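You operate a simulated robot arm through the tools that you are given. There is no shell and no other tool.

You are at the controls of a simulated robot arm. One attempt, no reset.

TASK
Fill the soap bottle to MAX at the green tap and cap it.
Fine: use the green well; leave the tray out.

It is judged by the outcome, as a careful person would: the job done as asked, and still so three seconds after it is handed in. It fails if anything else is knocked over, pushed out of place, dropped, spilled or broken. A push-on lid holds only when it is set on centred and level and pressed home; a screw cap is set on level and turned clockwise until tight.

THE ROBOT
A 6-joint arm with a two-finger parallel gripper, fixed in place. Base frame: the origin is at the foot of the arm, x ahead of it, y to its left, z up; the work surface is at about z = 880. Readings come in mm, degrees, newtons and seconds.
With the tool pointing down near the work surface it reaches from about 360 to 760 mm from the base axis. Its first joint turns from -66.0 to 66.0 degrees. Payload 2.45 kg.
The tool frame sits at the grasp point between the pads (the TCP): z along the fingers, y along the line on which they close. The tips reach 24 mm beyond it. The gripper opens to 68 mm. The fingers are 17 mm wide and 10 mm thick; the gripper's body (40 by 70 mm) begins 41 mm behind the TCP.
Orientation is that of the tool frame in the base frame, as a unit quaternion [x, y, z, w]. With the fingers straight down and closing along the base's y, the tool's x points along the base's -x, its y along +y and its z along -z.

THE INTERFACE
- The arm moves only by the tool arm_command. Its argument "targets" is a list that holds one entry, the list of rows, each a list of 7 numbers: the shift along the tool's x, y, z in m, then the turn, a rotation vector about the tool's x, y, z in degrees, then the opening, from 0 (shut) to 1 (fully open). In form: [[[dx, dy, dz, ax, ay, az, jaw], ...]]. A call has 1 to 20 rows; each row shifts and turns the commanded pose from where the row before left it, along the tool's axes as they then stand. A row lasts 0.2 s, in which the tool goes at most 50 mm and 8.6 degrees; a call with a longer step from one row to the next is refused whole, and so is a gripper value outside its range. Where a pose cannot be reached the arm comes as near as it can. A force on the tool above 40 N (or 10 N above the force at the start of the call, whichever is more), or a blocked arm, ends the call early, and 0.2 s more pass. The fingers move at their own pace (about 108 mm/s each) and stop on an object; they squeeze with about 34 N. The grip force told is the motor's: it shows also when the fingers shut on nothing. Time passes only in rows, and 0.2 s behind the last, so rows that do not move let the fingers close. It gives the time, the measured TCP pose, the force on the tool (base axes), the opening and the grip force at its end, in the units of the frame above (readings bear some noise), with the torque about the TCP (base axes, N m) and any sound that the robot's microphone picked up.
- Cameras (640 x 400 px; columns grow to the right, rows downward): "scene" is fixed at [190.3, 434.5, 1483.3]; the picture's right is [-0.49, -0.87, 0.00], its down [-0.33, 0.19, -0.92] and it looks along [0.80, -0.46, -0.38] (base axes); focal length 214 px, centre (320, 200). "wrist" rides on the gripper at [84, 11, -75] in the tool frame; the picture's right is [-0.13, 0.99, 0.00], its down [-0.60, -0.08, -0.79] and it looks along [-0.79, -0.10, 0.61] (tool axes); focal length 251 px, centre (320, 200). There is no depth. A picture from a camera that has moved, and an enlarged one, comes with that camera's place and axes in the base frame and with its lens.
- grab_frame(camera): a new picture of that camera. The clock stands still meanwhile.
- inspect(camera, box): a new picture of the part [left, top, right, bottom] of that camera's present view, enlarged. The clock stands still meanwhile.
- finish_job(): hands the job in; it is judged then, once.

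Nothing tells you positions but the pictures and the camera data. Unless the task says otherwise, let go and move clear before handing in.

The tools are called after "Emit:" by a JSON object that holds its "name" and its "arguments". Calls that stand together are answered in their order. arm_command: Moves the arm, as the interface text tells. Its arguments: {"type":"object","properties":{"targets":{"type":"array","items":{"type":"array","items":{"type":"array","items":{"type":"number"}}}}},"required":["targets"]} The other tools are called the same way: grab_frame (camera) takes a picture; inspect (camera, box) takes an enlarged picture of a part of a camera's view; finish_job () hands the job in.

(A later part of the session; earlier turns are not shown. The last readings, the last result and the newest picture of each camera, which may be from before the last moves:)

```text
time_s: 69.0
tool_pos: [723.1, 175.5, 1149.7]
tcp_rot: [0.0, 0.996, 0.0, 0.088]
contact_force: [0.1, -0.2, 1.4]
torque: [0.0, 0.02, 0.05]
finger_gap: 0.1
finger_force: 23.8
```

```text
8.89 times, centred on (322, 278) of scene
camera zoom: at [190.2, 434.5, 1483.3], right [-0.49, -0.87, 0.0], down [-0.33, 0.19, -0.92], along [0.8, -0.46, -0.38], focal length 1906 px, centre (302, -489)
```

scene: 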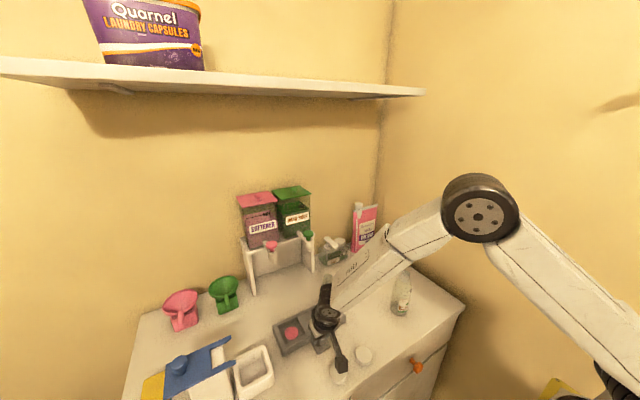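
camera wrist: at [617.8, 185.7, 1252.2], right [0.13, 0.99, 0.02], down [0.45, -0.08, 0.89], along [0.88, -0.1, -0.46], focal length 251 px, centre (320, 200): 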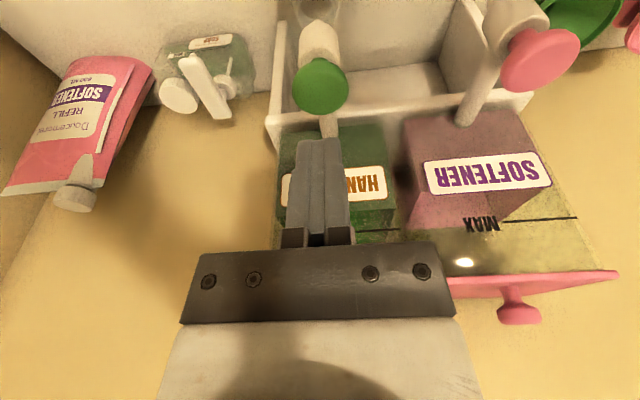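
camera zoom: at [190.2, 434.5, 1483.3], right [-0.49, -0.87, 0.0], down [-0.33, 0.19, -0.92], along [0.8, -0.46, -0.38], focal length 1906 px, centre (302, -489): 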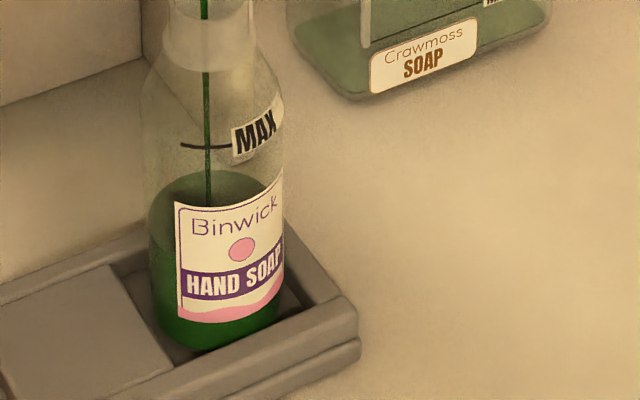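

At 15.4 s of flow the level is about 44 mm, faster than I first judged. The MAX line is at about 104 mm, so roughly 20 s remain. I'll continue and re-measure.

Emit:
{"name": "arm_command", "arguments": {"targets": [[[0, 0, 0, 0, 0, 0, 0], [0, 0, 0, 0, 0, 0, 0], [0, 0, 0, 0, 0, 0, 0], [0, 0, 0, 0, 0, 0, 0], [0, 0, 0, 0, 0, 0, 0], [0, 0, 0, 0, 0, 0, 0], [0, 0, 0, 0, 0, 0, 0], [0, 0, 0, 0, 0, 0, 0], [0, 0, 0, 0, 0, 0, 0], [0, 0, 0, 0, 0, 0, 0], [0, 0, 0, 0, 0, 0, 0], [0, 0, 0, 0, 0, 0, 0], [0, 0, 0, 0, 0, 0, 0], [0, 0, 0, 0, 0, 0, 0], [0, 0, 0, 0, 0, 0, 0], [0, 0, 0, 0, 0, 0, 0], [0, 0, 0, 0, 0, 0, 0], [0, 0, 0, 0, 0, 0, 0], [0, 0, 0, 0, 0, 0, 0], [0, 0, 0, 0, 0, 0, 0]]]}}

Emit:
{"name": "inspect", "arguments": {"camera": "scene", "box": [302, 255, 342, 300]}}

```text
time_s: 73.2
tool_pos: [722.2, 176.0, 1148.8]
tcp_rot: [0.0, 0.996, 0.001, 0.088]
contact_force: [-1.1, 0.8, 1.4]
torque: [0.02, 0.01, -0.02]
finger_gap: 0.1
finger_force: 23.8
```

```text
8.89 times, centred on (322, 278) of scene
camera zoom: at [190.2, 434.5, 1483.3], right [-0.49, -0.87, 0.0], down [-0.33, 0.19, -0.92], along [0.8, -0.46, -0.38], focal length 1906 px, centre (302, -489)
```

zoom: 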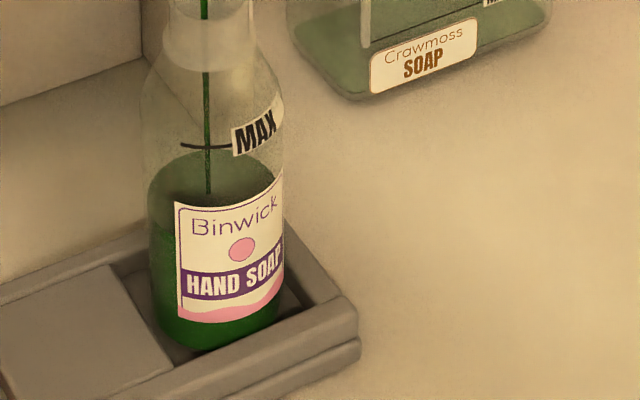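

Emit:
{"name": "arm_command", "arguments": {"targets": [[[0, 0, 0, 0, 0, 0, 0], [0, 0, 0, 0, 0, 0, 0], [0, 0, 0, 0, 0, 0, 0], [0, 0, 0, 0, 0, 0, 0], [0, 0, 0, 0, 0, 0, 0], [0, 0, 0, 0, 0, 0, 0], [0, 0, 0, 0, 0, 0, 0], [0, 0, 0, 0, 0, 0, 0], [0, 0, 0, 0, 0, 0, 0], [0, 0, 0, 0, 0, 0, 0], [0, 0, 0, 0, 0, 0, 0], [0, 0, 0, 0, 0, 0, 0], [0, 0, 0, 0, 0, 0, 0], [0, 0, 0, 0, 0, 0, 0], [0, 0, 0, 0, 0, 0, 0], [0, 0, 0, 0, 0, 0, 0], [0, 0, 0, 0, 0, 0, 0], [0, 0, 0, 0, 0, 0, 0], [0, 0, 0, 0, 0, 0, 0], [0, 0, 0, 0, 0, 0, 0]]]}}

Emit:
{"name": "inspect", "arguments": {"camera": "scene", "box": [302, 255, 342, 300]}}

```text
time_s: 77.4
tool_pos: [722.8, 175.3, 1149.0]
tcp_rot: [0.0, 0.996, 0.001, 0.088]
contact_force: [-0.3, -0.1, 1.4]
torque: [0.0, 0.02, 0.0]
finger_gap: 0.0
finger_force: 24.0
```

```text
8.89 times, centred on (322, 278) of scene
camera zoom: at [190.2, 434.5, 1483.3], right [-0.49, -0.87, 0.0], down [-0.33, 0.19, -0.92], along [0.8, -0.46, -0.38], focal length 1906 px, centre (302, -489)
```

zoom: 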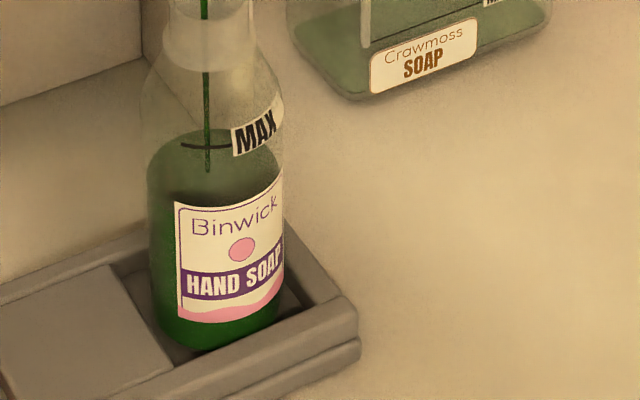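

Emit:
{"name": "arm_command", "arguments": {"targets": [[[0, 0, 0, 0, 0, 0, 0], [0, 0, 0, 0, 0, 0, 0], [0, 0, 0, 0, 0, 0, 0], [0, 0, 0, 0, 0, 0, 0], [0, 0, 0, 0, 0, 0, 0], [0, 0, 0, 0, 0, 0, 0], [0, 0, 0, 0, 0, 0, 0], [0, 0, 0, 0, 0, 0, 0], [0, 0, 0, 0, 0, 0, 0], [0, 0, 0, 0, 0, 0, 0], [0, 0, 0, 0, 0, 0, 0], [0, 0, 0, 0, 0, 0, 0], [0, 0, 0, 0, 0, 0, 0], [0, 0, 0, 0, 0, 0, 0], [0, 0, 0, 0, 0, 0, 0], [0, 0, 0, 0, 0, 0, 0], [0, 0, 0, 0, 0, 0, 0], [0, 0, 0, 0, 0, 0, 0], [0, 0, 0, 0, 0, 0, 0], [0, 0, 0, 0, 0, 0, 0]]]}}

Emit:
{"name": "inspect", "arguments": {"camera": "scene", "box": [302, 250, 342, 295]}}

```text
time_s: 81.6
tool_pos: [723.4, 175.7, 1148.9]
tcp_rot: [-0.001, 0.996, 0.0, 0.088]
contact_force: [-0.6, 0.9, 2.4]
torque: [0.0, -0.01, -0.01]
finger_gap: 0.0
finger_force: 23.7
```

```text
8.89 times, centred on (322, 272) of scene
camera zoom: at [190.2, 434.5, 1483.3], right [-0.49, -0.87, 0.0], down [-0.33, 0.19, -0.92], along [0.8, -0.46, -0.38], focal length 1906 px, centre (302, -444)
```

zoom: 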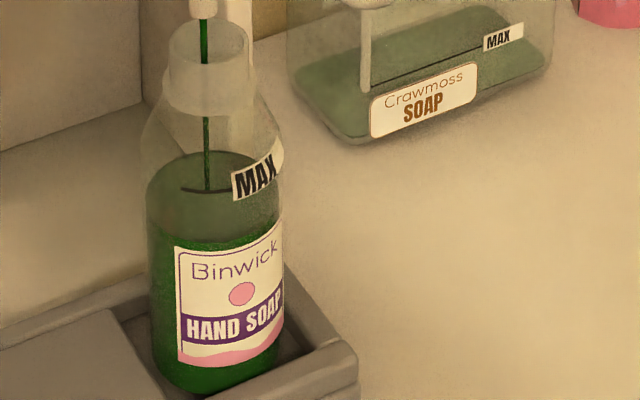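

The surface is now clear to see: the front edge is about 55 px below the MAX line in this zoom and rising about 5 px/s, so around 10 s remain. I'll hold another 4.2 s and re-check.

Emit:
{"name": "arm_command", "arguments": {"targets": [[[0, 0, 0, 0, 0, 0, 0], [0, 0, 0, 0, 0, 0, 0], [0, 0, 0, 0, 0, 0, 0], [0, 0, 0, 0, 0, 0, 0], [0, 0, 0, 0, 0, 0, 0], [0, 0, 0, 0, 0, 0, 0], [0, 0, 0, 0, 0, 0, 0], [0, 0, 0, 0, 0, 0, 0], [0, 0, 0, 0, 0, 0, 0], [0, 0, 0, 0, 0, 0, 0], [0, 0, 0, 0, 0, 0, 0], [0, 0, 0, 0, 0, 0, 0], [0, 0, 0, 0, 0, 0, 0], [0, 0, 0, 0, 0, 0, 0], [0, 0, 0, 0, 0, 0, 0], [0, 0, 0, 0, 0, 0, 0], [0, 0, 0, 0, 0, 0, 0], [0, 0, 0, 0, 0, 0, 0], [0, 0, 0, 0, 0, 0, 0], [0, 0, 0, 0, 0, 0, 0]]]}}

Emit:
{"name": "inspect", "arguments": {"camera": "scene", "box": [306, 252, 336, 282]}}

```text
time_s: 85.8
tool_pos: [722.5, 175.7, 1149.0]
tcp_rot: [0.0, 0.996, 0.0, 0.088]
contact_force: [-0.1, 0.6, 2.0]
torque: [0.01, -0.02, 0.01]
finger_gap: 0.0
finger_force: 23.9
```

```text
13.33 times, centred on (321, 267) of scene
camera zoom: at [190.2, 434.5, 1483.3], right [-0.49, -0.87, 0.0], down [-0.33, 0.19, -0.92], along [0.8, -0.46, -0.38], focal length 2860 px, centre (307, -693)
```

zoom: 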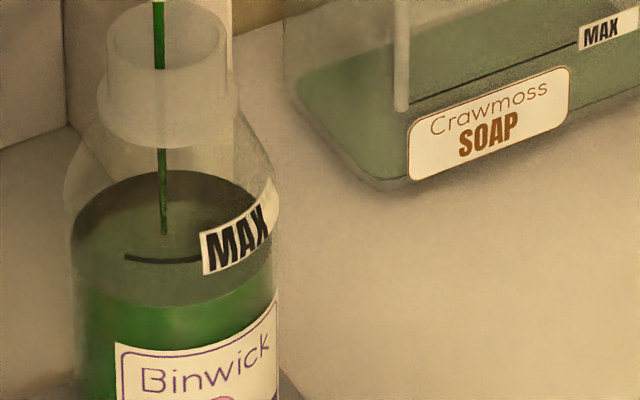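

The surface is about 45 px below the MAX line in this zoom and rising about 8.5 px/s, so around 5 s are left. I'll hold 3 s, then go in fine steps.

Emit:
{"name": "arm_command", "arguments": {"targets": [[[0, 0, 0, 0, 0, 0, 0], [0, 0, 0, 0, 0, 0, 0], [0, 0, 0, 0, 0, 0, 0], [0, 0, 0, 0, 0, 0, 0], [0, 0, 0, 0, 0, 0, 0], [0, 0, 0, 0, 0, 0, 0], [0, 0, 0, 0, 0, 0, 0], [0, 0, 0, 0, 0, 0, 0], [0, 0, 0, 0, 0, 0, 0], [0, 0, 0, 0, 0, 0, 0], [0, 0, 0, 0, 0, 0, 0], [0, 0, 0, 0, 0, 0, 0], [0, 0, 0, 0, 0, 0, 0], [0, 0, 0, 0, 0, 0, 0]]]}}

Emit:
{"name": "inspect", "arguments": {"camera": "scene", "box": [306, 252, 336, 282]}}

```text
time_s: 88.8
tool_pos: [722.4, 174.7, 1148.0]
tcp_rot: [0.0, 0.996, 0.0, 0.088]
contact_force: [-1.1, 0.6, 1.7]
torque: [-0.01, 0.02, 0.02]
finger_gap: 0.0
finger_force: 23.3
```

```text
13.33 times, centred on (321, 267) of scene
camera zoom: at [190.2, 434.5, 1483.3], right [-0.49, -0.87, 0.0], down [-0.33, 0.19, -0.92], along [0.8, -0.46, -0.38], focal length 2860 px, centre (307, -693)
```

zoom: 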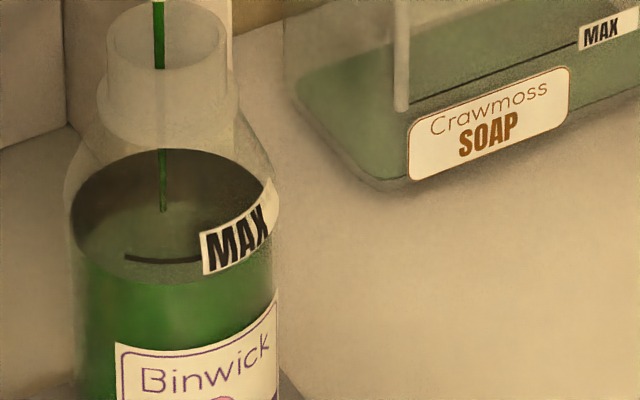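

Emit:
{"name": "arm_command", "arguments": {"targets": [[[0, 0, 0, 0, 0, 0, 0], [0, 0, 0, 0, 0, 0, 0], [0, 0, 0, 0, 0, 0, 0], [0, 0, 0, 0, 0, 0, 0], [0, 0, 0, 0, 0, 0, 0], [0, 0, 0, 0, 0, 0, 0], [0, 0, 0, 0, 0, 0, 0], [0, 0, 0, 0, 0, 0, 0], [0, 0, 0, 0, 0, 0, 0]]]}}

Emit:
{"name": "inspect", "arguments": {"camera": "scene", "box": [306, 252, 336, 282]}}

```text
time_s: 90.8
tool_pos: [721.7, 177.3, 1148.6]
tcp_rot: [0.0, 0.996, 0.0, 0.089]
contact_force: [0.5, -0.9, 1.8]
torque: [-0.02, -0.01, 0.03]
finger_gap: 0.0
finger_force: 24.0
```

```text
13.33 times, centred on (321, 267) of scene
camera zoom: at [190.2, 434.5, 1483.3], right [-0.49, -0.87, 0.0], down [-0.33, 0.19, -0.92], along [0.8, -0.46, -0.38], focal length 2860 px, centre (307, -693)
```

zoom: 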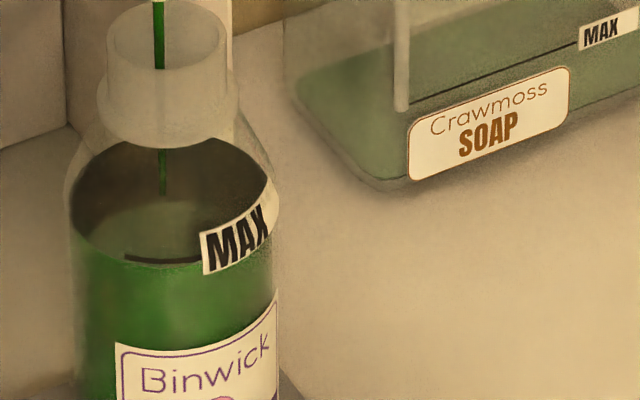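

Emit:
{"name": "inspect", "arguments": {"camera": "scene", "box": [309, 264, 325, 274]}}

```text
16.00 times, centred on (317, 269) of scene
camera zoom: at [190.2, 434.5, 1483.3], right [-0.49, -0.87, 0.0], down [-0.33, 0.19, -0.92], along [0.8, -0.46, -0.38], focal length 3432 px, centre (368, -904)
```

zoom: 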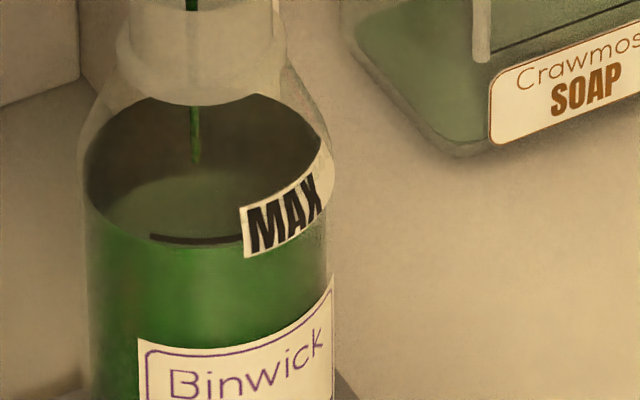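

The level is just a hair below the MAX line. I'll hold a split second more and lift off the button, then check that the flow stops.

Emit:
{"name": "arm_command", "arguments": {"targets": [[[0, 0, 0, 0, 0, 0, 0], [-0.0014, 0, -0.0079, 0, 0, 0, 0]]]}}

Emit:
{"name": "inspect", "arguments": {"camera": "scene", "box": [306, 245, 336, 280]}}

```text
time_s: 91.4
tool_pos: [721.8, 175.8, 1157.4]
tcp_rot: [0.0, 0.996, -0.001, 0.089]
contact_force: [-0.5, -0.8, 0.3]
torque: [0.0, 0.02, -0.01]
finger_gap: 0.0
finger_force: 23.3
```

```text
11.43 times, centred on (321, 262) of scene
camera zoom: at [190.3, 434.5, 1483.3], right [-0.49, -0.87, 0.0], down [-0.33, 0.19, -0.92], along [0.8, -0.46, -0.38], focal length 2451 px, centre (309, -514)
```

zoom: 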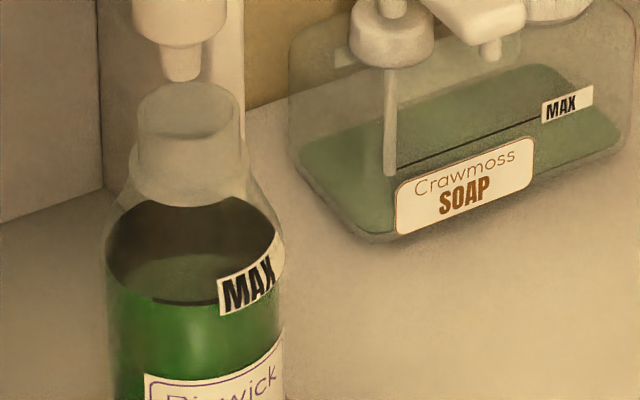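

Emit:
{"name": "inspect", "arguments": {"camera": "scene", "box": [309, 264, 325, 274]}}

Emit:
{"name": "grab_frame", "arguments": {"camera": "wrist"}}

```text
16.00 times, centred on (317, 269) of scene
camera zoom: at [190.3, 434.5, 1483.3], right [-0.49, -0.87, 0.0], down [-0.33, 0.19, -0.92], along [0.8, -0.46, -0.38], focal length 3432 px, centre (368, -904)
```

zoom: 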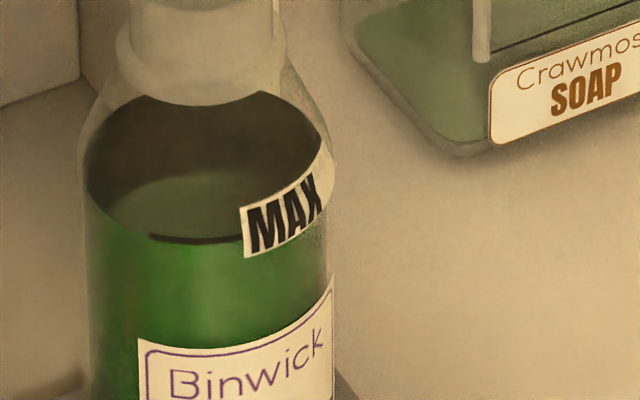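

```text
taken
camera wrist: at [627.2, 187.4, 1216.5], right [0.13, 0.99, 0.02], down [0.46, -0.08, 0.89], along [0.88, -0.1, -0.46], focal length 251 px, centre (320, 200)
```

wrist: 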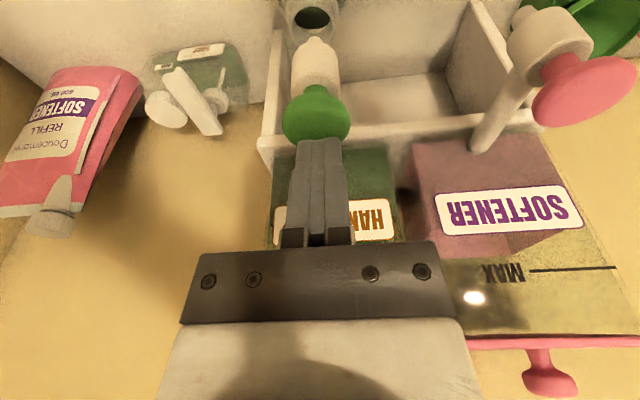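

The flow stopped on release and the soap surface meets the MAX line. Next I'll lift clear and go back to the pose over the knob to pull the tray out.

Emit:
{"name": "arm_command", "arguments": {"targets": [[[-0.0035, 0, -0.0197, 0, 0, 0, 0], [-0.0035, 0, -0.0197, 0, 0, 0, 0], [0.01773, 0.0084, -0.00313, 0, 0, 0, 0], [0.01773, 0.0084, -0.00313, 0, 0, 0, 0], [0.01773, 0.0084, -0.00313, 0, 0, 0, 0], [0.01773, 0.0084, -0.00313, 0, 0, 0, 0], [0.01773, 0.0084, -0.00313, 0, 0, 0, 0], [0.01773, 0.0084, -0.00313, 0, 0, 0, 0.5], [0.01773, 0.0084, -0.00313, 0, 0, 0, 1], [0, 0, 0, 0, -5, 0, 1], [0, 0, 0, 0, 0, 0, 1]]]}}

Emit:
{"name": "grab_frame", "arguments": {"camera": "wrist"}}

Emit:
{"name": "inspect", "arguments": {"camera": "scene", "box": [270, 220, 360, 340]}}

```text
time_s: 93.8
tool_pos: [596.1, 233.6, 1196.9]
tcp_rot: [-0.001, 0.991, 0.0, 0.132]
contact_force: [0.0, 0.1, -0.1]
torque: [0.01, 0.03, 0.01]
finger_gap: 68.1
finger_force: 0.1
```

```text
taken
camera wrist: at [496.3, 245.8, 1247.8], right [0.12, 0.99, 0.03], down [0.38, -0.08, 0.92], along [0.92, -0.1, -0.38], focal length 251 px, centre (320, 200)
```

wrist: 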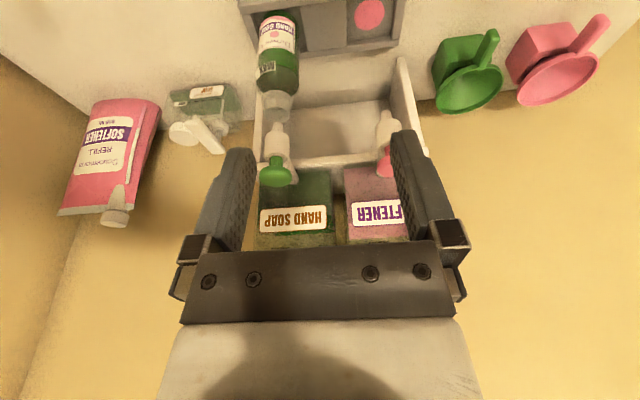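

```text
3.33 times, centred on (315, 280) of scene
camera zoom: at [190.3, 434.5, 1483.3], right [-0.49, -0.87, 0.0], down [-0.33, 0.19, -0.92], along [0.8, -0.46, -0.38], focal length 715 px, centre (337, -67)
```

zoom: 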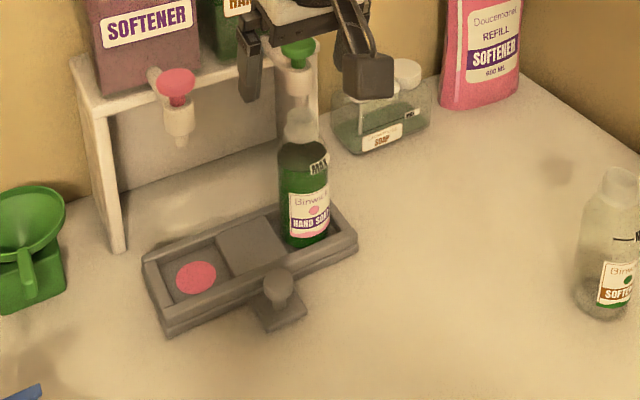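

I'll return down the same path I retracted along, with open fingers toward the knob, stopping short to check.

Emit:
{"name": "arm_command", "arguments": {"targets": [[[0.0146, 0.0012, -0.0039, 0, 0, 0, 1], [0, 0, 0.025, 0, 0, 0, 1], [0, 0, 0.03, 0, 0, 0, 1], [0, 0, 0.03, 0, 0, 0, 1], [0, 0, 0.03, 0, 0, 0, 1], [0, 0, 0.03, 0, 0, 0, 1], [0, 0, 0.03, 0, 0, 0, 1], [0, 0, 0.03, 0, 0, 0, 1], [0, 0, 0.025, 0, 0, 0, 1], [0, 0, 0, 0, 0, 0, 1]]]}}

Emit:
{"name": "grab_frame", "arguments": {"camera": "wrist"}}

```text
time_s: 96.0
tool_pos: [643.0, 235.8, 974.9]
tcp_rot: [-0.001, 0.991, 0.0, 0.132]
contact_force: [-0.2, 0.5, 0.7]
torque: [0.02, -0.01, 0.0]
finger_gap: 68.0
finger_force: 0.0
```

```text
taken
camera wrist: at [542.8, 246.3, 1026.7], right [0.12, 0.99, 0.03], down [0.38, -0.08, 0.92], along [0.92, -0.1, -0.38], focal length 251 px, centre (320, 200)
```

wrist: 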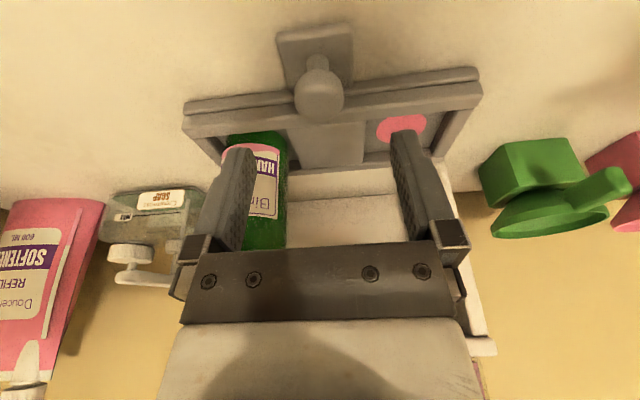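

Emit:
{"name": "arm_command", "arguments": {"targets": [[[0.0012, 0.0004, 0.015, 0, 0, 0, 1], [0.0011, 0.0003, 0.015, 0, 0, 0, 1], [0, 0, 0.015, 0, 0, 0, 1], [0, 0, 0.01, 0, 0, 0, 1], [0, 0, 0, 0, 0, 0, 1]]]}}

Emit:
{"name": "inspect", "arguments": {"camera": "wrist", "box": [140, 60, 540, 280]}}

```text
time_s: 97.2
tool_pos: [653.3, 234.9, 920.3]
tcp_rot: [0.0, 0.991, -0.001, 0.132]
contact_force: [0.6, 0.3, -0.5]
torque: [-0.02, -0.01, -0.02]
finger_gap: 67.9
finger_force: 0.1
```

```text
1.60 times, centred on (340, 170) of wrist
camera zoom: at [553.6, 246.9, 971.5], right [0.12, 0.99, 0.03], down [0.38, -0.08, 0.92], along [0.92, -0.1, -0.38], focal length 402 px, centre (288, 248)
```

zoom: 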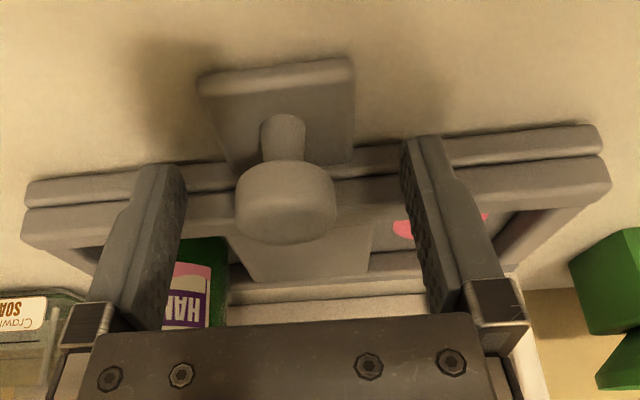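

The knob is centred between the fingers. I'll close on it and check the side load.

Emit:
{"name": "arm_command", "arguments": {"targets": [[[0, -0.0006, 0, 0, 0, 0, 1], [0, 0, 0, 0, 0, 0, 0], [0, 0, 0, 0, 0, 0, 0], [0, 0, 0, 0, 0, 0, 0]]]}}

```text
time_s: 98.2
tool_pos: [653.3, 234.2, 919.6]
tcp_rot: [0.0, 0.991, 0.0, 0.131]
contact_force: [0.0, -1.5, 0.6]
torque: [-0.04, 0.01, 0.02]
finger_gap: 27.2
finger_force: 42.4
```

The grip is clean with almost no side load. I'll pull the tray out slowly so the full bottle doesn't tip or slosh.

Emit:
{"name": "arm_command", "arguments": {"targets": [[[0.00097, 0, -0.00026, 0, 0, 0, 0], [0.00193, 0, -0.00052, 0, 0, 0, 0], [0.0029, 0, -0.00078, 0, 0, 0, 0], [0.00386, 0, -0.00104, 0, 0, 0, 0], [0.00386, 0, -0.00104, 0, 0, 0, 0], [0.00386, 0, -0.00104, 0, 0, 0, 0], [0.00386, 0, -0.00104, 0, 0, 0, 0], [0.00386, 0, -0.00104, 0, 0, 0, 0], [0.00386, 0, -0.00104, 0, 0, 0, 0], [0.00386, 0, -0.00104, 0, 0, 0, 0], [0.00386, 0, -0.00104, 0, 0, 0, 0], [0.00386, 0, -0.00104, 0, 0, 0, 0], [0.00386, 0, -0.00104, 0, 0, 0, 0], [0.00386, 0, -0.00104, 0, 0, 0, 0], [0.00386, 0, -0.00104, 0, 0, 0, 0], [0.00386, 0, -0.00104, 0, 0, 0, 0], [0.0029, 0, -0.00078, 0, 0, 0, 0], [0.00193, 0, -0.00052, 0, 0, 0, 0], [0.00097, 0, -0.00026, 0, 0, 0, 0], [0, 0, 0, 0, 0, 0, 0]]]}}

Emit:
{"name": "inspect", "arguments": {"camera": "scene", "box": [260, 220, 380, 330]}}

Emit:
{"name": "grab_frame", "arguments": {"camera": "wrist"}}

```text
time_s: 102.4
tool_pos: [589.3, 234.8, 919.4]
tcp_rot: [-0.001, 0.991, -0.001, 0.132]
contact_force: [0.5, -6.9, 10.9]
torque: [-0.03, -0.49, 0.01]
finger_gap: 27.3
finger_force: 42.1
```

```text
3.64 times, centred on (320, 275) of scene
camera zoom: at [190.1, 434.3, 1483.4], right [-0.49, -0.87, 0.0], down [-0.33, 0.19, -0.92], along [0.8, -0.46, -0.38], focal length 780 px, centre (320, -73)
```

zoom: 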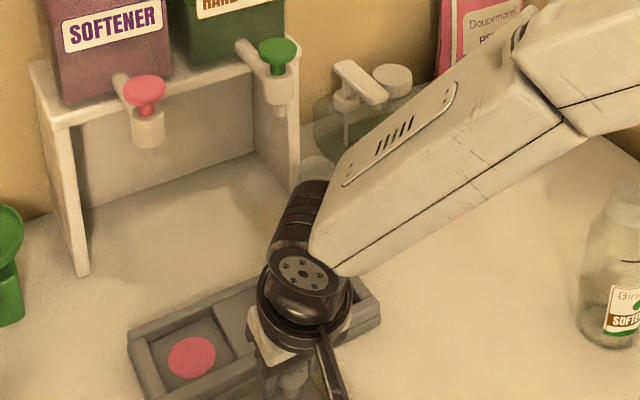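

```text
taken
camera wrist: at [489.4, 246.5, 972.0], right [0.12, 0.99, 0.03], down [0.38, -0.08, 0.92], along [0.92, -0.1, -0.38], focal length 251 px, centre (320, 200)
```

wrist: 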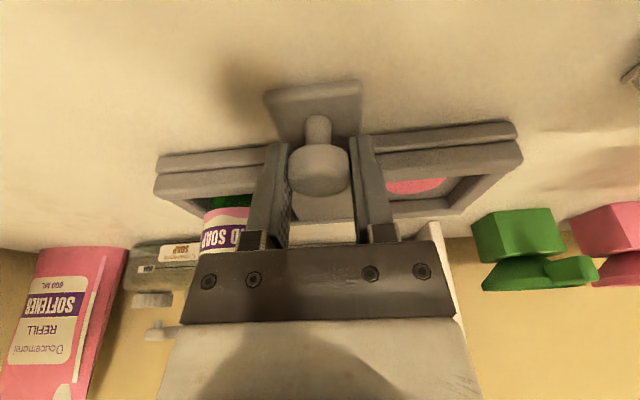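

The tray follows with the bottle upright. I'll pull the remaining ~53 mm back to where the tray started.

Emit:
{"name": "arm_command", "arguments": {"targets": [[[0.00097, -0.0004, -0.0007, 0, 0, 0, 0], [0.00193, -0.0004, -0.0009, 0, 0, 0, 0], [0.0029, 0, -0.00078, 0, 0, 0, 0], [0.00386, 0, -0.00104, 0, 0, 0, 0], [0.00386, 0, -0.00104, 0, 0, 0, 0], [0.00386, 0, -0.00104, 0, 0, 0, 0], [0.00386, 0, -0.00104, 0, 0, 0, 0], [0.00386, 0, -0.00104, 0, 0, 0, 0], [0.00386, 0, -0.00104, 0, 0, 0, 0], [0.00386, 0, -0.00104, 0, 0, 0, 0], [0.00386, 0, -0.00104, 0, 0, 0, 0], [0.00386, 0, -0.00104, 0, 0, 0, 0], [0.00386, 0, -0.00104, 0, 0, 0, 0], [0.0029, 0, -0.00078, 0, 0, 0, 0], [0.00193, 0, -0.00052, 0, 0, 0, 0], [0.00097, 0, -0.00026, 0, 0, 0, 0], [0, 0, 0, 0, 0, 0, 0]]]}}

Emit:
{"name": "grab_frame", "arguments": {"camera": "wrist"}}

Emit:
{"name": "inspect", "arguments": {"camera": "scene", "box": [260, 220, 380, 330]}}

```text
time_s: 106.0
tool_pos: [537.0, 234.5, 921.7]
tcp_rot: [-0.001, 0.991, 0.0, 0.132]
contact_force: [0.2, 18.6, -2.3]
torque: [0.22, -0.37, -0.1]
finger_gap: 27.3
finger_force: 41.9
```

```text
taken
camera wrist: at [437.3, 246.3, 971.8], right [0.12, 0.99, 0.03], down [0.38, -0.08, 0.92], along [0.92, -0.1, -0.38], focal length 251 px, centre (320, 200)
```

wrist: 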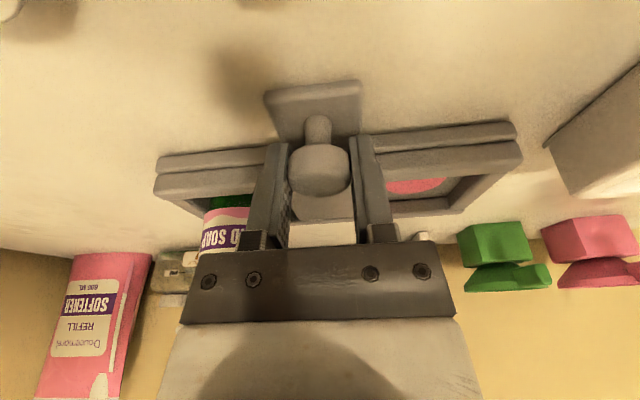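

```text
3.64 times, centred on (320, 275) of scene
camera zoom: at [190.3, 435.1, 1483.1], right [-0.49, -0.87, 0.0], down [-0.33, 0.19, -0.92], along [0.8, -0.46, -0.38], focal length 780 px, centre (320, -73)
```

zoom: 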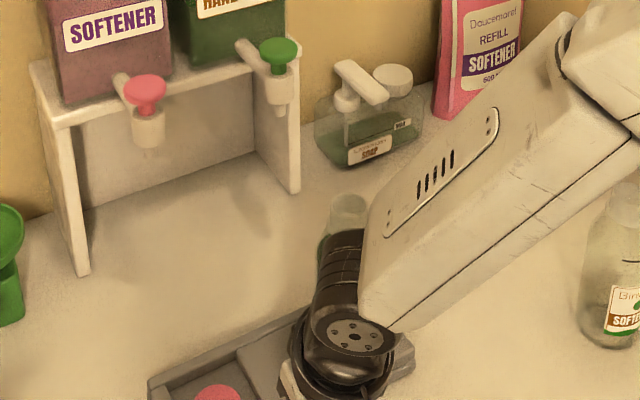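

Emit:
{"name": "arm_command", "arguments": {"targets": [[[0.00097, 0.0008, -0.0002, 0, 0, 0, 0], [0.0007, 0.0008, -0.0002, 0, 0, 0, 0], [0, 0, 0, 0, 0, 0, 0], [0, 0, 0, 0, 0, 0, 0]]]}}

```text
time_s: 107.0
tool_pos: [535.3, 234.9, 920.0]
tcp_rot: [0.0, 0.991, -0.001, 0.131]
contact_force: [1.0, -0.8, 8.2]
torque: [-0.09, -0.32, 0.09]
finger_gap: 27.3
finger_force: 42.5
```

The tray is back out at its starting position. I'll release the knob and retract.

Emit:
{"name": "arm_command", "arguments": {"targets": [[[0, 0, 0, 0, 0, 0, 1], [0, 0, 0, 0, 0, 0, 1], [0, 0, -0.01, 0, 0, 0, 1], [0, 0, -0.02, 0, 0, 0, 1], [0, 0, -0.03, 0, 0, 0, 1], [0, 0, -0.03, 0, 0, 0, 1], [0, 0, -0.03, 0, 0, 0, 1], [0, 0, -0.03, 0, 0, 0, 1], [0, 0, -0.03, 0, 0, 0, 1], [0, 0, -0.02, 0, 0, 0, 1], [0, 0, 0, 0, 5, 0, 1], [0, 0, 0, 0, 5, 0, 1], [0, 0, 0, 0, 5, 0, 1], [0, 0, 0, 0, 0, 0, 1]]]}}

Emit:
{"name": "grab_frame", "arguments": {"camera": "wrist"}}

Emit:
{"name": "grab_frame", "arguments": {"camera": "scene"}}

Emit:
{"name": "inspect", "arguments": {"camera": "scene", "box": [260, 250, 400, 390]}}

```text
time_s: 110.0
tool_pos: [481.9, 236.8, 1113.2]
tcp_rot: [0.0, 1.0, -0.001, 0.001]
contact_force: [0.2, -0.5, -0.5]
torque: [-0.01, 0.01, -0.04]
finger_gap: 68.0
finger_force: 0.2
```

```text
taken
camera wrist: at [399.8, 247.7, 1189.0], right [0.13, 0.99, 0.0], down [0.6, -0.08, 0.79], along [0.79, -0.1, -0.61], focal length 251 px, centre (320, 200)
```

wrist: 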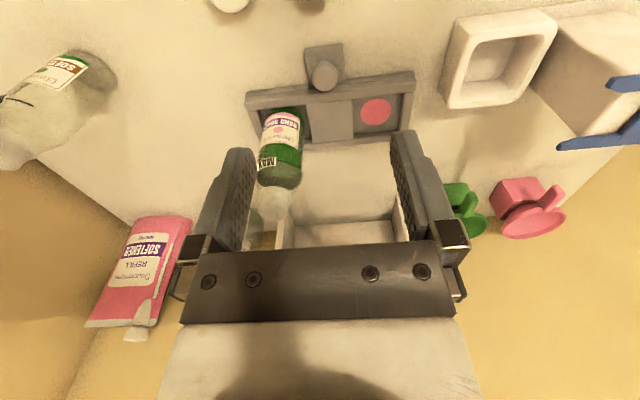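

```text
taken
```

scene: 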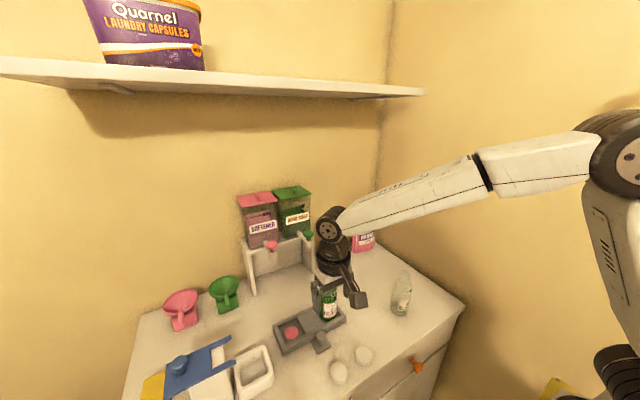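

```text
2.86 times, centred on (330, 320) of scene
camera zoom: at [190.3, 434.5, 1483.3], right [-0.49, -0.87, 0.0], down [-0.33, 0.19, -0.92], along [0.8, -0.46, -0.38], focal length 613 px, centre (291, -143)
```

zoom: 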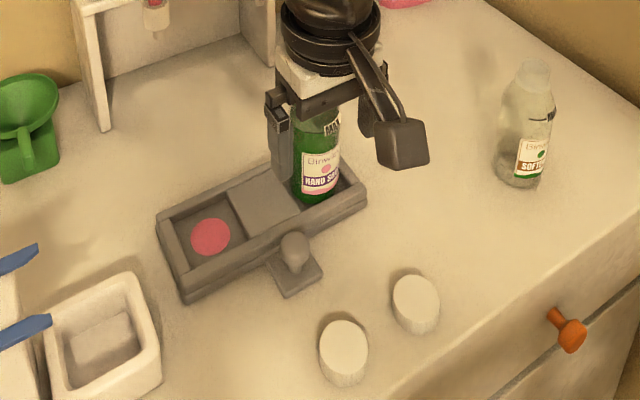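

The tray is out and the full bottle stands in the green well. Next I'll go to the nearer cap, at about (450, 156), and look closely before gripping.

Emit:
{"name": "arm_command", "arguments": {"targets": [[[0.0057, -0.0135, 0.01, 0, 0, 0, 1], [0.0057, -0.0135, 0.019, 0, 0, 0, 1], [0.0057, -0.0135, 0.019, 0, 0, 0, 1], [0.0057, -0.0135, 0.019, 0, 0, 0, 1], [0.0057, -0.0135, 0.019, 0, 0, 0, 1], [0.0057, -0.0135, 0.019, 0, 0, 0, 1], [0, 0, 0, 0, 0, 0, 1]]]}}

Emit:
{"name": "grab_frame", "arguments": {"camera": "wrist"}}

Emit:
{"name": "inspect", "arguments": {"camera": "wrist", "box": [250, 0, 390, 110]}}

Emit:
{"name": "inspect", "arguments": {"camera": "scene", "box": [310, 260, 400, 390]}}

```text
time_s: 111.6
tool_pos: [449.8, 156.6, 1008.0]
tcp_rot: [0.0, 1.0, 0.0, 0.002]
contact_force: [0.0, 0.3, -0.2]
torque: [-0.01, -0.01, 0.01]
finger_gap: 67.9
finger_force: 0.1
```

```text
taken
camera wrist: at [366.8, 167.4, 1083.7], right [0.13, 0.99, 0.0], down [0.6, -0.08, 0.79], along [0.79, -0.1, -0.61], focal length 251 px, centre (320, 200)
```

wrist: 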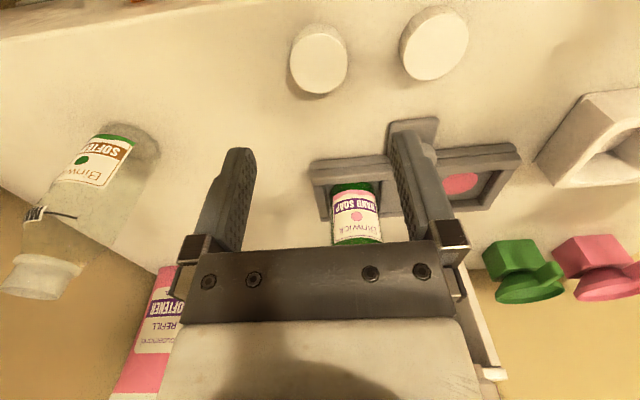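

```text
3.64 times, centred on (320, 55) of wrist
camera zoom: at [366.8, 167.4, 1083.7], right [0.13, 0.99, 0.0], down [0.6, -0.08, 0.79], along [0.79, -0.1, -0.61], focal length 914 px, centre (320, 727)
```

zoom: 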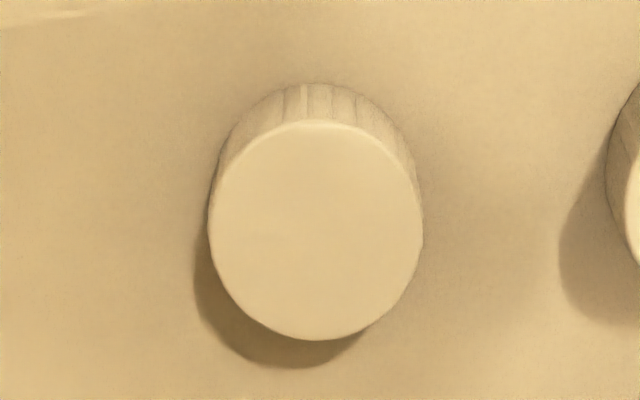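

```text
3.08 times, centred on (355, 325) of scene
camera zoom: at [190.3, 434.5, 1483.3], right [-0.49, -0.87, 0.0], down [-0.33, 0.19, -0.92], along [0.8, -0.46, -0.38], focal length 660 px, centre (212, -185)
```

zoom: 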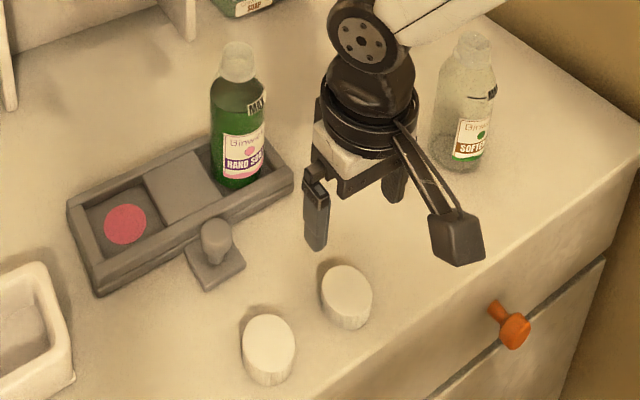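

The cap is centred at about (449, 156), 42.5 mm wide, with ridges around its side, so it is a screw cap. I'll lower around it and grip it just above the table.

Emit:
{"name": "arm_command", "arguments": {"targets": [[[0.0016, -0.0006, 0.02, 0, 0, 0, 1], [0, 0, 0.02, 0, 0, 0, 1], [0, 0, 0.02, 0, 0, 0, 1], [0, 0, 0.02, 0, 0, 0, 1], [0, 0, 0.013, 0, 0, 0, 1], [0, 0, 0.007, 0, 0, 0, 1], [0, 0, 0, 0, 0, 0, 1]]]}}

Emit:
{"name": "grab_frame", "arguments": {"camera": "wrist"}}

```text
time_s: 113.2
tool_pos: [448.5, 153.8, 908.1]
tcp_rot: [0.0, 1.0, 0.0, 0.001]
contact_force: [0.2, -0.5, 0.6]
torque: [0.01, 0.01, -0.01]
finger_gap: 68.0
finger_force: 0.1
```

```text
taken
camera wrist: at [365.1, 165.7, 984.8], right [0.13, 0.99, 0.0], down [0.6, -0.08, 0.79], along [0.79, -0.1, -0.61], focal length 251 px, centre (320, 200)
```

wrist: 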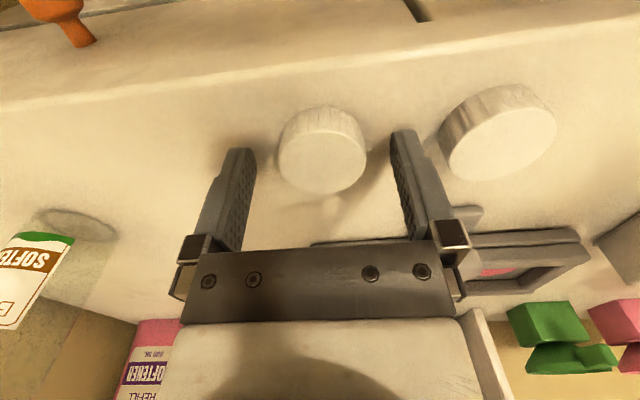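

Emit:
{"name": "arm_command", "arguments": {"targets": [[[0.0008, 0.0011, 0.0015, 0, 0, 0, 1], [0, 0, 0, 0, 0, 0, 1], [0, 0, 0, 0, 0, 0, 0], [0, 0, 0, 0, 0, 0, 0], [0, 0, 0, 0, 0, 0, 0]]]}}

Emit:
{"name": "grab_frame", "arguments": {"camera": "wrist"}}

```text
time_s: 114.4
tool_pos: [448.0, 156.0, 907.8]
tcp_rot: [0.0, 1.0, 0.0, 0.0]
contact_force: [-0.7, 1.1, -0.2]
torque: [0.01, -0.03, 0.01]
finger_gap: 40.5
finger_force: 34.4
```

```text
taken
camera wrist: at [364.0, 166.4, 983.3], right [0.13, 0.99, 0.0], down [0.6, -0.08, 0.79], along [0.79, -0.1, -0.61], focal length 251 px, centre (320, 200)
```

wrist: 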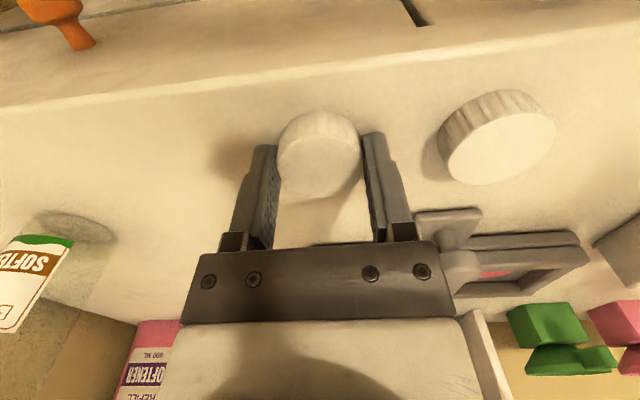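

Emit:
{"name": "inspect", "arguments": {"camera": "wrist", "box": [250, 90, 390, 220]}}

Emit:
{"name": "inspect", "arguments": {"camera": "scene", "box": [320, 310, 400, 390]}}

```text
3.08 times, centred on (320, 155) of wrist
camera zoom: at [364.0, 166.4, 983.3], right [0.13, 0.99, 0.0], down [0.6, -0.08, 0.79], along [0.79, -0.1, -0.61], focal length 774 px, centre (320, 338)
```

zoom: 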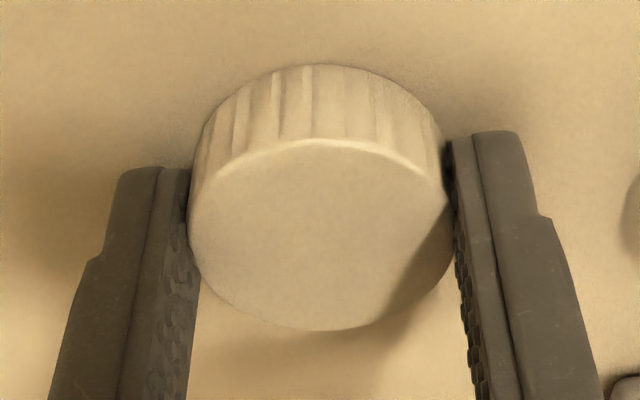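

```text
5.00 times, centred on (360, 350) of scene
camera zoom: at [190.3, 434.5, 1483.3], right [-0.49, -0.87, 0.0], down [-0.33, 0.19, -0.92], along [0.8, -0.46, -0.38], focal length 1072 px, centre (120, -550)
```

zoom: 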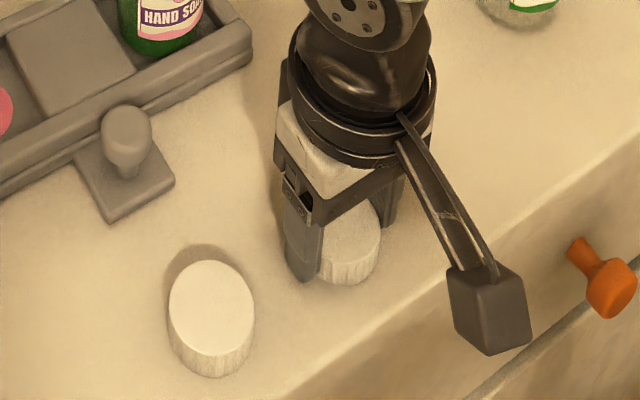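

The cap's centre appears about 2 mm ahead of the gripper axis. Turning would make it orbit, so I'll reopen, shift 2 mm in +x and grip again.

Emit:
{"name": "arm_command", "arguments": {"targets": [[[0, 0, 0, 0, 0, 0, 1], [0, 0, 0, 0, 0, 0, 1], [-0.002, 0, 0, 0, 0, 0, 1], [0, 0, 0, 0, 0, 0, 1], [0, 0, 0, 0, 0, 0, 0], [0, 0, 0, 0, 0, 0, 0], [0, 0, 0, 0, 0, 0, 0]]]}}

Emit:
{"name": "inspect", "arguments": {"camera": "wrist", "box": [250, 90, 390, 220]}}

```text
time_s: 116.0
tool_pos: [449.6, 155.4, 906.2]
tcp_rot: [0.0, 1.0, 0.001, 0.0]
contact_force: [0.3, -0.6, 0.1]
torque: [0.01, -0.07, -0.01]
finger_gap: 40.1
finger_force: 34.0
```

```text
3.08 times, centred on (320, 155) of wrist
camera zoom: at [366.1, 166.7, 982.9], right [0.13, 0.99, 0.0], down [0.6, -0.08, 0.79], along [0.79, -0.1, -0.61], focal length 774 px, centre (320, 338)
```

zoom: 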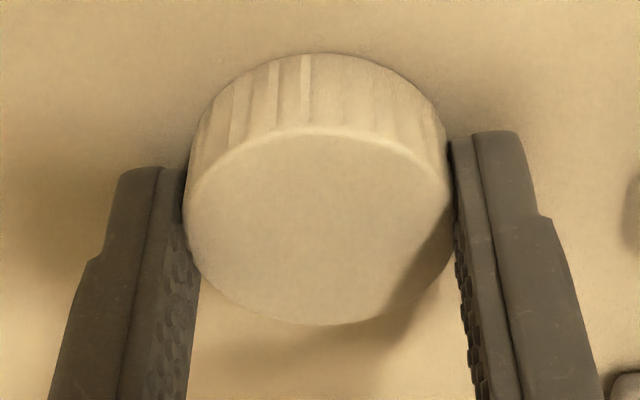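

The cap is now gripped centrally. I'll lift it and move to a viewpoint where the wrist camera can see the bottle's mouth past the held cap.

Emit:
{"name": "arm_command", "arguments": {"targets": [[[0, 0, -0.01, 0, 0, 0, 0], [0, 0, -0.03, 0, 0, 0, 0], [0, 0, -0.035, 0, 0, 0, 0], [0, 0, -0.04, 0, 0, 0, 0], [0, 0, -0.04, 0, 0, 0, 0], [0, 0, -0.04, 0, 0, 0, 0], [0, 0, -0.04, 0, 0, 0, 0], [0, 0, -0.037, 0, 0, 0, 0], [-0.022, 0.0158, 0, 0, 0, 0, 0], [-0.022, 0.0158, 0, 0, 0, 0, 0], [-0.022, 0.0158, 0, 0, 0, 0, 0], [-0.022, 0.0158, 0, 0, 0, 0, 0], [-0.022, 0.0158, 0, 0, 0, 0, 0], [0, 0, 0, 0, 0, 0, 0]]]}}

Emit:
{"name": "grab_frame", "arguments": {"camera": "wrist"}}

Emit:
{"name": "inspect", "arguments": {"camera": "wrist", "box": [220, 40, 380, 160]}}

Emit:
{"name": "inspect", "arguments": {"camera": "scene", "box": [300, 200, 370, 320]}}

```text
time_s: 119.0
tool_pos: [559.9, 235.4, 1179.7]
tcp_rot: [0.001, 1.0, -0.001, 0.001]
contact_force: [-0.5, -0.5, 0.6]
torque: [0.0, 0.0, 0.02]
finger_gap: 40.2
finger_force: 33.6
```

```text
taken
camera wrist: at [475.7, 247.0, 1255.1], right [0.13, 0.99, 0.0], down [0.6, -0.08, 0.79], along [0.79, -0.1, -0.61], focal length 251 px, centre (320, 200)
```

wrist: 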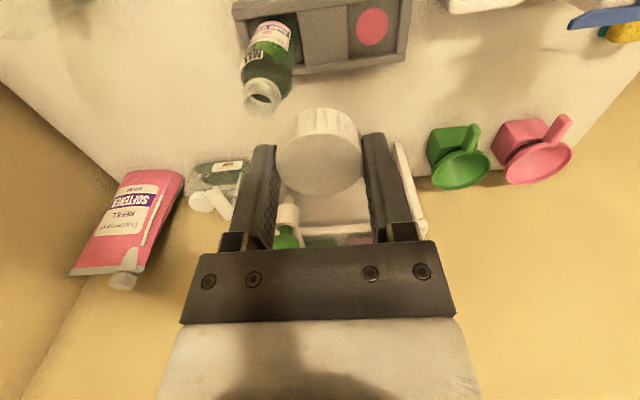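

```text
3.33 times, centred on (300, 100) of wrist
camera zoom: at [475.7, 247.0, 1255.1], right [0.13, 0.99, 0.0], down [0.6, -0.08, 0.79], along [0.79, -0.1, -0.61], focal length 838 px, centre (387, 533)
```

zoom: 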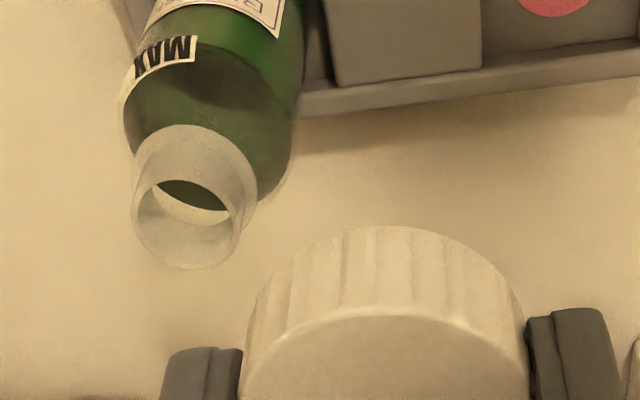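

```text
3.33 times, centred on (335, 260) of scene
camera zoom: at [190.3, 434.5, 1483.3], right [-0.49, -0.87, 0.0], down [-0.33, 0.19, -0.92], along [0.8, -0.46, -0.38], focal length 715 px, centre (270, 0)
```

zoom: 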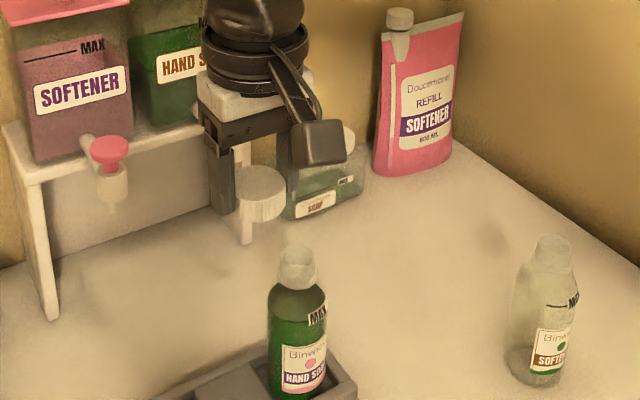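

Emit:
{"name": "inspect", "arguments": {"camera": "scene", "box": [325, 265, 355, 285]}}

Emit:
{"name": "inspect", "arguments": {"camera": "wrist", "box": [240, 70, 290, 120]}}

```text
16.00 times, centred on (340, 275) of scene
camera zoom: at [190.3, 434.5, 1483.3], right [-0.49, -0.87, 0.0], down [-0.33, 0.19, -0.92], along [0.8, -0.46, -0.38], focal length 3432 px, centre (0, -1000)
```

zoom: 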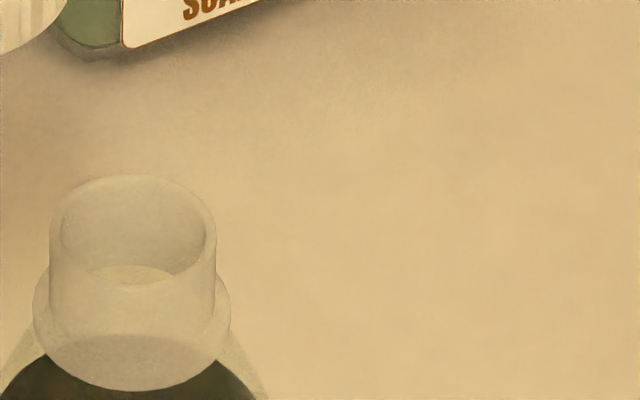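

```text
8.00 times, centred on (265, 95) of wrist
camera zoom: at [475.7, 247.0, 1255.1], right [0.13, 0.99, 0.0], down [0.6, -0.08, 0.79], along [0.79, -0.1, -0.61], focal length 2012 px, centre (760, 1040)
```

zoom: 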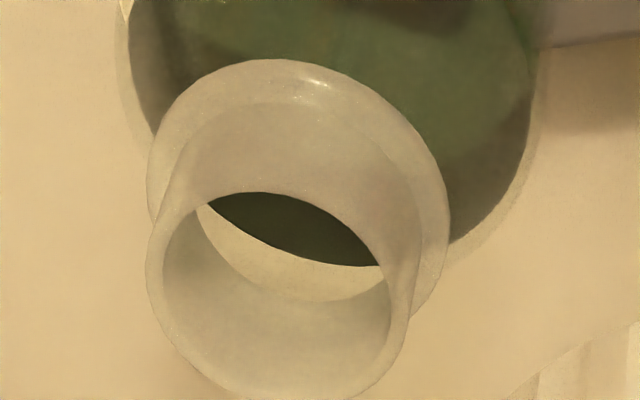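

The bottle's mouth is at (599.8, 174.5) with the rim at about z = 1045. I'll carry the cap over it and stop about 12 mm above the rim to check the centring.

Emit:
{"name": "arm_command", "arguments": {"targets": [[[-0.0099, -0.01535, 0, 0, 0, 0, 0], [-0.0099, -0.01535, 0, 0, 0, 0, 0], [-0.0099, -0.01535, 0, 0, 0, 0, 0], [-0.0099, -0.01535, 0, 0, 0, 0, 0], [0, 0, 0.02, 0, 0, 0, 0], [0, 0, 0.025, 0, 0, 0, 0], [0, 0, 0.025, 0, 0, 0, 0], [0, 0, 0.015, 0, 0, 0, 0], [0, 0, 0.01, 0, 0, 0, 0], [0, 0, 0, 0, 0, 0, 0]]]}}

Emit:
{"name": "grab_frame", "arguments": {"camera": "wrist"}}

Emit:
{"name": "inspect", "arguments": {"camera": "scene", "box": [315, 245, 365, 315]}}

```text
time_s: 121.2
tool_pos: [598.5, 173.2, 1083.8]
tcp_rot: [0.0, 1.0, 0.0, 0.001]
contact_force: [0.2, -1.0, 0.2]
torque: [0.02, 0.01, 0.0]
finger_gap: 40.4
finger_force: 34.3
```

```text
taken
camera wrist: at [514.4, 185.1, 1159.6], right [0.13, 0.99, 0.0], down [0.6, -0.08, 0.79], along [0.79, -0.1, -0.61], focal length 251 px, centre (320, 200)
```

wrist: 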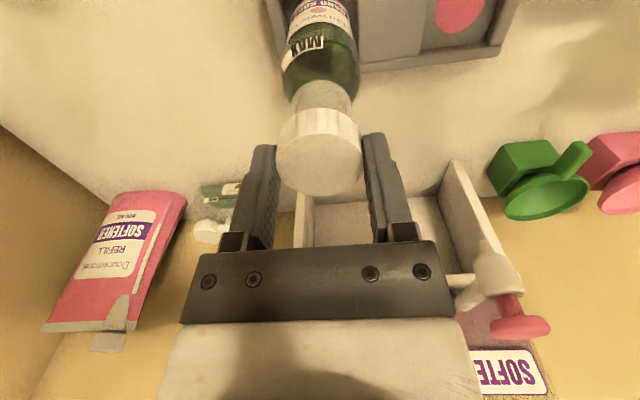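

```text
5.71 times, centred on (340, 280) of scene
camera zoom: at [190.3, 434.5, 1483.3], right [-0.49, -0.87, 0.0], down [-0.33, 0.19, -0.92], along [0.8, -0.46, -0.38], focal length 1226 px, centre (206, -257)
```

zoom: 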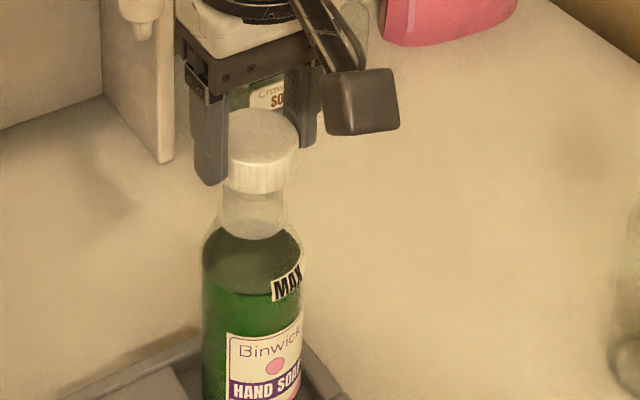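

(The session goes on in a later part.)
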